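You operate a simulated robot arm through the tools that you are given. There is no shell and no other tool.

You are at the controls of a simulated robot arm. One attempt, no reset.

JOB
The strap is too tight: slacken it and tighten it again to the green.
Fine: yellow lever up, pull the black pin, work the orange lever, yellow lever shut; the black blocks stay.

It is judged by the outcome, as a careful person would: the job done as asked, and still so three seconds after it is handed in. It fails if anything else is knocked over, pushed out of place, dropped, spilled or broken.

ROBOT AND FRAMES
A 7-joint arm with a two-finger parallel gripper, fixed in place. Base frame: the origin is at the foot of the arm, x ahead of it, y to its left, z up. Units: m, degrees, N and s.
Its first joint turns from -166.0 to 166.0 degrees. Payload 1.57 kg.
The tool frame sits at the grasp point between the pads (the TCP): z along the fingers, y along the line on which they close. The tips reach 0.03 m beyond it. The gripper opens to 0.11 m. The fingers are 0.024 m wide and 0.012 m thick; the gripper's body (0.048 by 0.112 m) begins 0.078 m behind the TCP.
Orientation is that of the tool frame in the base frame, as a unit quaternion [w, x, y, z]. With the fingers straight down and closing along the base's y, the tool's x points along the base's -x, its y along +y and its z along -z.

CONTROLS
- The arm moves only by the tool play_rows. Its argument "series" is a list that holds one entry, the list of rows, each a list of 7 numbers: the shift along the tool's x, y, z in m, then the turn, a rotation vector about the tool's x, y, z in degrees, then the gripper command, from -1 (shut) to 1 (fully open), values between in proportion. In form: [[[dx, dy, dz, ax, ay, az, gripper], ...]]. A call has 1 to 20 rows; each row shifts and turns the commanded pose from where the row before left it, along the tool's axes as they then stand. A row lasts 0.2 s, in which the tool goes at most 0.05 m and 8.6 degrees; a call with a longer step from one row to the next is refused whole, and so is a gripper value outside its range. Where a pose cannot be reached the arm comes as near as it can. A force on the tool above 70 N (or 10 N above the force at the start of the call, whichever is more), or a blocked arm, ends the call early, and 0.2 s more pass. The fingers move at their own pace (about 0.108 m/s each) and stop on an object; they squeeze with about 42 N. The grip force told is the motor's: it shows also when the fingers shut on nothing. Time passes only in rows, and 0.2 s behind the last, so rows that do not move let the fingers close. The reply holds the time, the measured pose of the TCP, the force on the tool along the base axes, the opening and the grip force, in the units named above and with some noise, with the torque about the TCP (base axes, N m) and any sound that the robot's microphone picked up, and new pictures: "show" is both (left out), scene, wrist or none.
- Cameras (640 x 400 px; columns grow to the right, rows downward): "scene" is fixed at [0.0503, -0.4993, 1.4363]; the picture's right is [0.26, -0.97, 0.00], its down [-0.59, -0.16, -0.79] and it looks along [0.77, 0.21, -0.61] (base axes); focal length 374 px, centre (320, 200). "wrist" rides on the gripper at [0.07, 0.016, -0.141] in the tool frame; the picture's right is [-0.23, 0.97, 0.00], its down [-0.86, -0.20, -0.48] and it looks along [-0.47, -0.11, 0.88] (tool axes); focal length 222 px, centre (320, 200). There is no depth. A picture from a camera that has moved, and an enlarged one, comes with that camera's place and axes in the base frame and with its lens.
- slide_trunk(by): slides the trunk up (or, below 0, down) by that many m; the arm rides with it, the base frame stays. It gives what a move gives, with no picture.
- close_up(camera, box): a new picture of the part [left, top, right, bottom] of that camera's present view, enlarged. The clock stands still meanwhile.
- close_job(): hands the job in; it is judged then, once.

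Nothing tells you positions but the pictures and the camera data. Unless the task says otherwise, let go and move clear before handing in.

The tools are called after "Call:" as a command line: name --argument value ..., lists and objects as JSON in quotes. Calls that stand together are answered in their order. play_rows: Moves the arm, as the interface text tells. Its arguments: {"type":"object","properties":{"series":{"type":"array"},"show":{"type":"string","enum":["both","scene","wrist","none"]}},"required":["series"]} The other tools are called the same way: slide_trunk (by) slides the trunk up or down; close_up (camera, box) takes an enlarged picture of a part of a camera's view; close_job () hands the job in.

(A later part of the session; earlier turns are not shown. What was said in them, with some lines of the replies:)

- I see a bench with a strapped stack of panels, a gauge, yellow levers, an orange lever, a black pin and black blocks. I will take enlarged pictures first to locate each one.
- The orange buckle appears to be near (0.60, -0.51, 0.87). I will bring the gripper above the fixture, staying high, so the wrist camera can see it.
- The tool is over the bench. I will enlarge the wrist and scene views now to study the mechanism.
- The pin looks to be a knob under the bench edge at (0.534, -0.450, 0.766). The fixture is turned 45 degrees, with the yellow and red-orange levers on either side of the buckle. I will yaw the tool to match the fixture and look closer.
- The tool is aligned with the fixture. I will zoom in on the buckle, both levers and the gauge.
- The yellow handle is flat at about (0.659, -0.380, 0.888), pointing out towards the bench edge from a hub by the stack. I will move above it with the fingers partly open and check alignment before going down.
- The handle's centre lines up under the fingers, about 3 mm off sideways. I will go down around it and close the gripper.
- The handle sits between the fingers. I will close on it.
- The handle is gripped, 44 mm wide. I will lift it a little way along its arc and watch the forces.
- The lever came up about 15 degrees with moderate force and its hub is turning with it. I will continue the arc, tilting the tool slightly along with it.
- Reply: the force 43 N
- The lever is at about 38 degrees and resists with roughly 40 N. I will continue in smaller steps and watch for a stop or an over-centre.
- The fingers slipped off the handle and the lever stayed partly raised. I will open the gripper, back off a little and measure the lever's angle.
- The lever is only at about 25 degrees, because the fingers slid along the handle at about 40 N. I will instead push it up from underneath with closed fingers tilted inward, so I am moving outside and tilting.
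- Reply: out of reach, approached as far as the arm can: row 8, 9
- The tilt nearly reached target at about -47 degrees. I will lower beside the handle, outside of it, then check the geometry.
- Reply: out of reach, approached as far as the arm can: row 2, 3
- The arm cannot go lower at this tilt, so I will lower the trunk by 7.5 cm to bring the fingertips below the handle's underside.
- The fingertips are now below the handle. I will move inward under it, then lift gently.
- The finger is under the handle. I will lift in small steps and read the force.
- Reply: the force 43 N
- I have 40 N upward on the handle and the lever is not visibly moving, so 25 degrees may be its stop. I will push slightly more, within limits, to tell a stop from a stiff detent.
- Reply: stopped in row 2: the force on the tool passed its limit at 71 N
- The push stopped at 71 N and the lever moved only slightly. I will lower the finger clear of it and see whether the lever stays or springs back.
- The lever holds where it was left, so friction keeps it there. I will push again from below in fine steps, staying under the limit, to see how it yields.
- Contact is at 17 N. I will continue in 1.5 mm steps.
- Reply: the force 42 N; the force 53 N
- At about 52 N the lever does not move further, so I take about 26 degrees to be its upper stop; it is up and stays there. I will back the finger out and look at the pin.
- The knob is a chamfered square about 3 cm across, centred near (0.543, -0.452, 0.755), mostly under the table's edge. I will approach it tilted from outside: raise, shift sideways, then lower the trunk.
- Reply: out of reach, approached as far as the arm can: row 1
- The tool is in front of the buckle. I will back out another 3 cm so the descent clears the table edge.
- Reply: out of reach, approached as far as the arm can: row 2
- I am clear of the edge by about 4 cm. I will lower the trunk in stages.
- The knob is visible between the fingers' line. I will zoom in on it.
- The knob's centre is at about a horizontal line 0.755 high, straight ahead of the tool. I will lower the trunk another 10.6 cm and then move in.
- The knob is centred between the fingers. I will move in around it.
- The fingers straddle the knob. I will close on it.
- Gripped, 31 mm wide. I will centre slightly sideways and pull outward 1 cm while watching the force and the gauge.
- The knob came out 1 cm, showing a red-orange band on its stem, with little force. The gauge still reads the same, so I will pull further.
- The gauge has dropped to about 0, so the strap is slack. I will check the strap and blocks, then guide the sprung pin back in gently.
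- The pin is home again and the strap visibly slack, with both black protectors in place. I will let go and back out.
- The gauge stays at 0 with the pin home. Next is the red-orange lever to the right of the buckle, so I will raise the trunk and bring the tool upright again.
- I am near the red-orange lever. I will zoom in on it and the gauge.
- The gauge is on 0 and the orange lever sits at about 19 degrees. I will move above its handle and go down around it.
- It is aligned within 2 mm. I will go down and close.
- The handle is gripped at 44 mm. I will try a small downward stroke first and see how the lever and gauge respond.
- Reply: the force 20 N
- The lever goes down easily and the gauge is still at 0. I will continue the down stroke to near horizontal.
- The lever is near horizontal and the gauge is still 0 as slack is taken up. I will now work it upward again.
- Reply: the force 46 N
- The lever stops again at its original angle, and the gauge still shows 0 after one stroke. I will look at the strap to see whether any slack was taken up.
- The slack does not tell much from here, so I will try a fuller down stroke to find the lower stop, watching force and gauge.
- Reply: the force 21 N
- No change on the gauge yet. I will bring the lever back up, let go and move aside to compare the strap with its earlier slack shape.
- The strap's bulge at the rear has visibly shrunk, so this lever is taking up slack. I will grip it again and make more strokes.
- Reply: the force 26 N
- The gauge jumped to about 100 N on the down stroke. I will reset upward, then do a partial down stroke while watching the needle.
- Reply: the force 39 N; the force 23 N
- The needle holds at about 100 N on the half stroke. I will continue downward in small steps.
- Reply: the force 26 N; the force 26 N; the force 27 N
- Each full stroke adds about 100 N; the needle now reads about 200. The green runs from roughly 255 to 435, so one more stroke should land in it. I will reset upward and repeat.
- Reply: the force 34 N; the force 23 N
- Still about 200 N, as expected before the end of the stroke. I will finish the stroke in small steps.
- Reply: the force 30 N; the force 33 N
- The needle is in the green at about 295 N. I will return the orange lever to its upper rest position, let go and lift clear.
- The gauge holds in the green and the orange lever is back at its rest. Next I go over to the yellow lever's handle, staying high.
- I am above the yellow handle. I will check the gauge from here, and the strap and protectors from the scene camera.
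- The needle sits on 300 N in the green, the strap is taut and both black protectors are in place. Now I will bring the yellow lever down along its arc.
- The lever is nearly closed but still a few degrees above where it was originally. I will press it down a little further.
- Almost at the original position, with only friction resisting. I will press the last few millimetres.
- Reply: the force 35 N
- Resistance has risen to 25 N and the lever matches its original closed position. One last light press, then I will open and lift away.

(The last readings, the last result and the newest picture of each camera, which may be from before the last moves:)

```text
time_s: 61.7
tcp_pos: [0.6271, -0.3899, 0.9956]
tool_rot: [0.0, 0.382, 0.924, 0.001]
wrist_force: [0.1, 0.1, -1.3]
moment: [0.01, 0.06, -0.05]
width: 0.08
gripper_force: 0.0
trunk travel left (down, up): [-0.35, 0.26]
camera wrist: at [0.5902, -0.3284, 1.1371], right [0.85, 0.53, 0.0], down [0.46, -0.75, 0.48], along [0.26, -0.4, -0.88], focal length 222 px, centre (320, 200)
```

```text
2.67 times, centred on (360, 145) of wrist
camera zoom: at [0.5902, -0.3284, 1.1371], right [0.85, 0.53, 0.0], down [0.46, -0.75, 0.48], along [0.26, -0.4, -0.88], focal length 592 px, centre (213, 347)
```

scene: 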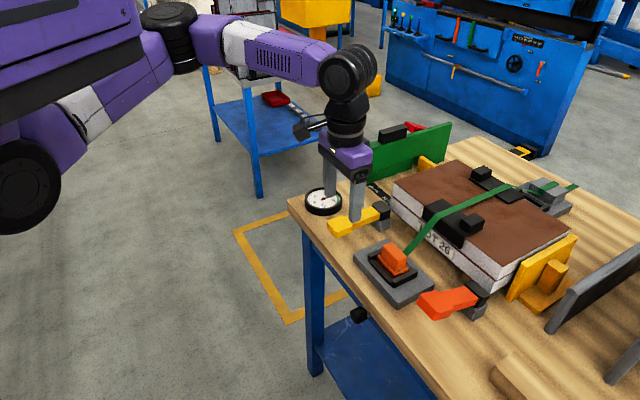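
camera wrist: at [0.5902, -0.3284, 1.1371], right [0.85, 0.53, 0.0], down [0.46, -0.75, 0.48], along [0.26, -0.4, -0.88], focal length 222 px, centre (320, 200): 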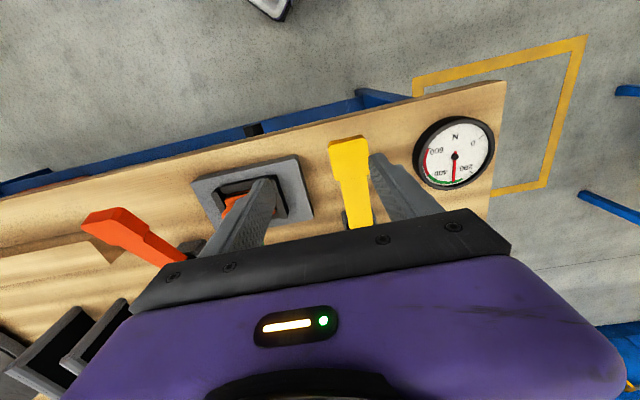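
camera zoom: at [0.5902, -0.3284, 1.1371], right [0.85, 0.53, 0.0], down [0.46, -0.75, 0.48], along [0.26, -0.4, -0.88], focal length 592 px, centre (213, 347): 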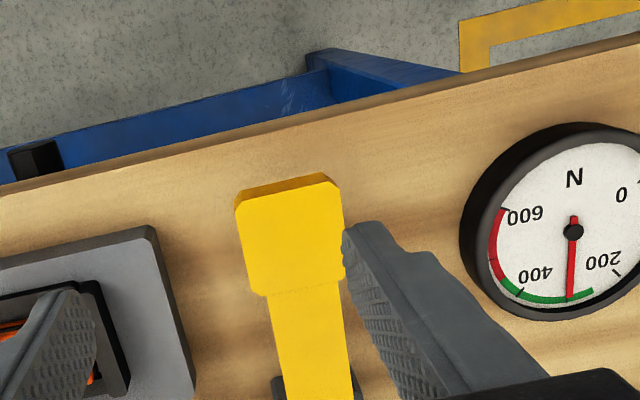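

The yellow lever is shut and the gauge stays at about 300 in the green. I will retreat well clear and do a last check.

Call:
play_rows --series '[[[0.01, 0, -0.04, 0, 0, 0, 0.45], [0.02, 0, -0.04, 0, 0, 0, 0.45], [0.04, 0, -0.02, 0, 0, 0, 0.45], [0.045, 0, 0, 0, 0, 0, 0.45], [0.03, 0, 0, 0, 0, 0, 0.45], [0, 0, 0, 0, 0, 0, 0.45], [0, 0, 0, 0, 0, 0, 0.45], [0, 0, 0, 0, 0, 0, 0.45], [0, 0, 0, 0, 0, 0, 0.45], [0, 0, 0, 0, 0, 0, 0.45]]]' --show "both"

Call:
close_up --camera "scene" --box '[280, 120, 600, 320]'

Call:
close_up --camera "scene" --box '[290, 170, 418, 250]'

Call:
close_up --camera "scene" --box '[440, 150, 600, 250]'

Call:
close_up --camera "scene" --box '[330, 290, 394, 330]'

```text
time_s: 63.9
tcp_pos: [0.5267, -0.2899, 1.0939]
tool_rot: [0.001, 0.383, 0.924, 0.001]
wrist_force: [0.4, 0.2, 0.1]
moment: [0.01, -0.03, 0.0]
width: 0.0799
gripper_force: 0.2
trunk travel left (down, up): [-0.35, 0.26]
camera wrist: at [0.4894, -0.2278, 1.2357], right [0.85, 0.53, 0.0], down [0.46, -0.75, 0.48], along [0.26, -0.41, -0.88], focal length 222 px, centre (320, 200)
```

scene: 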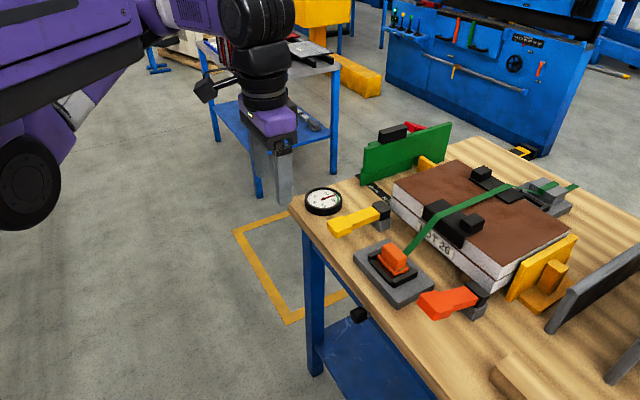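
wrist: 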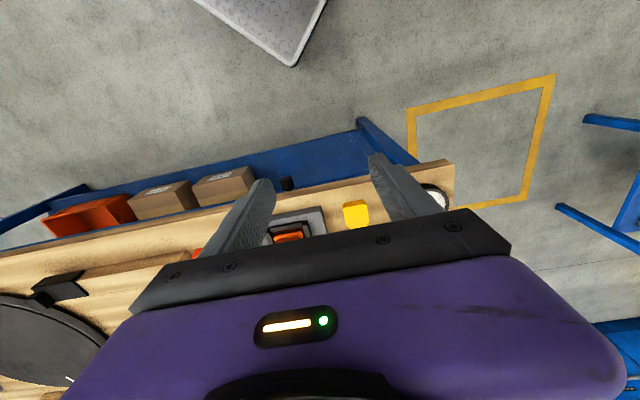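

```text
2.00 times, centred on (440, 220) of scene
camera zoom: at [0.0503, -0.4993, 1.4363], right [0.26, -0.97, 0.0], down [-0.59, -0.16, -0.79], along [0.77, 0.21, -0.61], focal length 748 px, centre (80, 160)
```

zoom: 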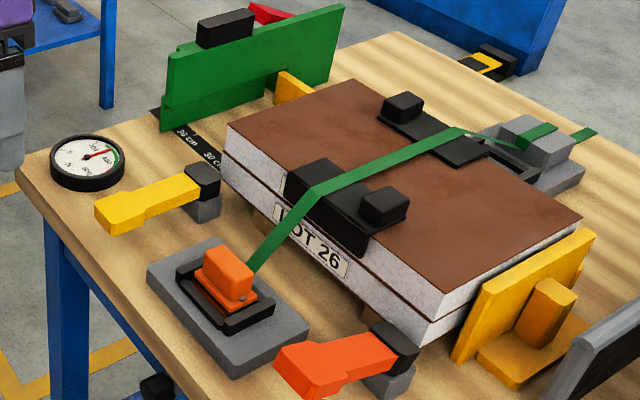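

```text
5.00 times, centred on (354, 210) of scene
camera zoom: at [0.0503, -0.4993, 1.4363], right [0.26, -0.97, 0.0], down [-0.59, -0.16, -0.79], along [0.77, 0.21, -0.61], focal length 1869 px, centre (150, 150)
```

zoom: 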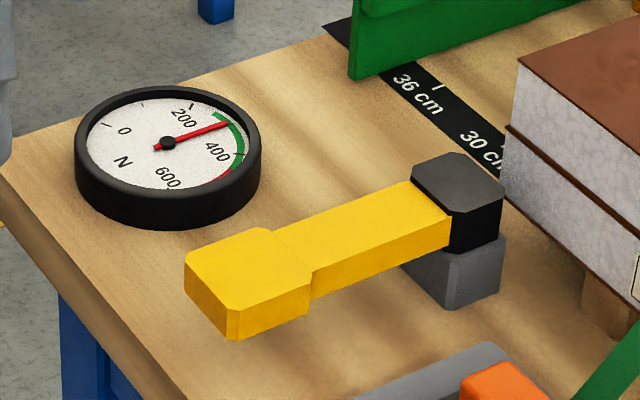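

```text
4.00 times, centred on (520, 200) of scene
camera zoom: at [0.0503, -0.4993, 1.4363], right [0.26, -0.97, 0.0], down [-0.59, -0.16, -0.79], along [0.77, 0.21, -0.61], focal length 1496 px, centre (-480, 200)
```

zoom: 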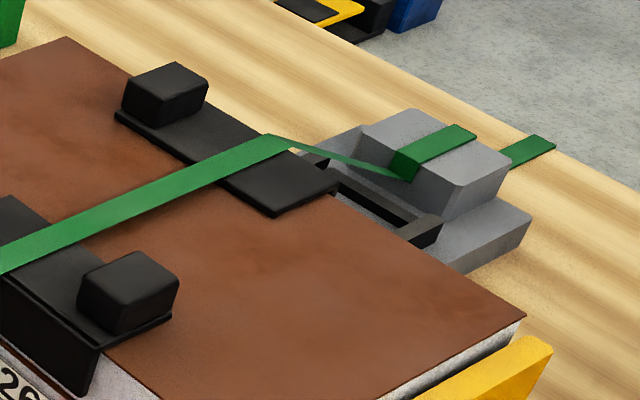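

```text
10.00 times, centred on (362, 310) of scene
camera zoom: at [0.0503, -0.4993, 1.4363], right [0.26, -0.97, 0.0], down [-0.59, -0.16, -0.79], along [0.77, 0.21, -0.61], focal length 3739 px, centre (-100, -900)
```

zoom: 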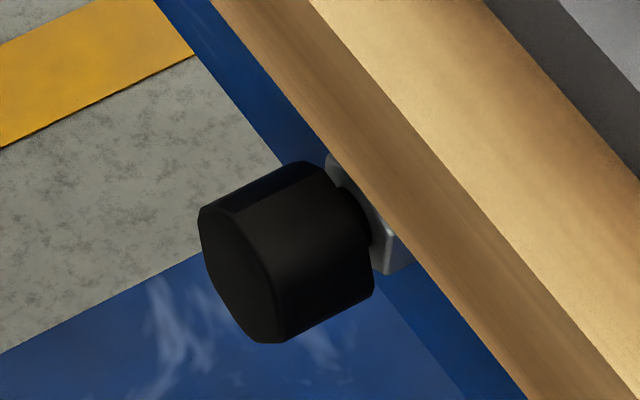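

The gauge is steady in the green at about 300 N. The yellow lever is shut, the pin is home, the orange lever is at rest and the black blocks have not moved. The arm is clear, so I am handing the job in.

Call:
close_job

```text
The job is handed in.
```

The strap was slackened to zero and tightened again to about 300 N. That is inside the green band, which I read as roughly 255 to 435 N. It had been at about 490 N. The reading held steady after I closed the yellow lever and moved clear.

- **Yellow lever:** it came up only to about 26 degrees, where it met a firm stop. That was enough to free the pin, and the lever is now shut in its original position. In testing that stop I pushed up until the arm cut out at 71 N. I saw no damage.
- **Black pin:** pulling it about 2 cm dropped the gauge to zero. I guided it back in before letting go.
- **Orange lever:** I used the red-orange lever to the right of the buckle, since the buckle also has an orange part. Once the slack was gone, each full down stroke added about 100 N. It is back at its upper rest position.
- **Black blocks:** both protectors are where they started, and I saw nothing else out of place in the last pictures.
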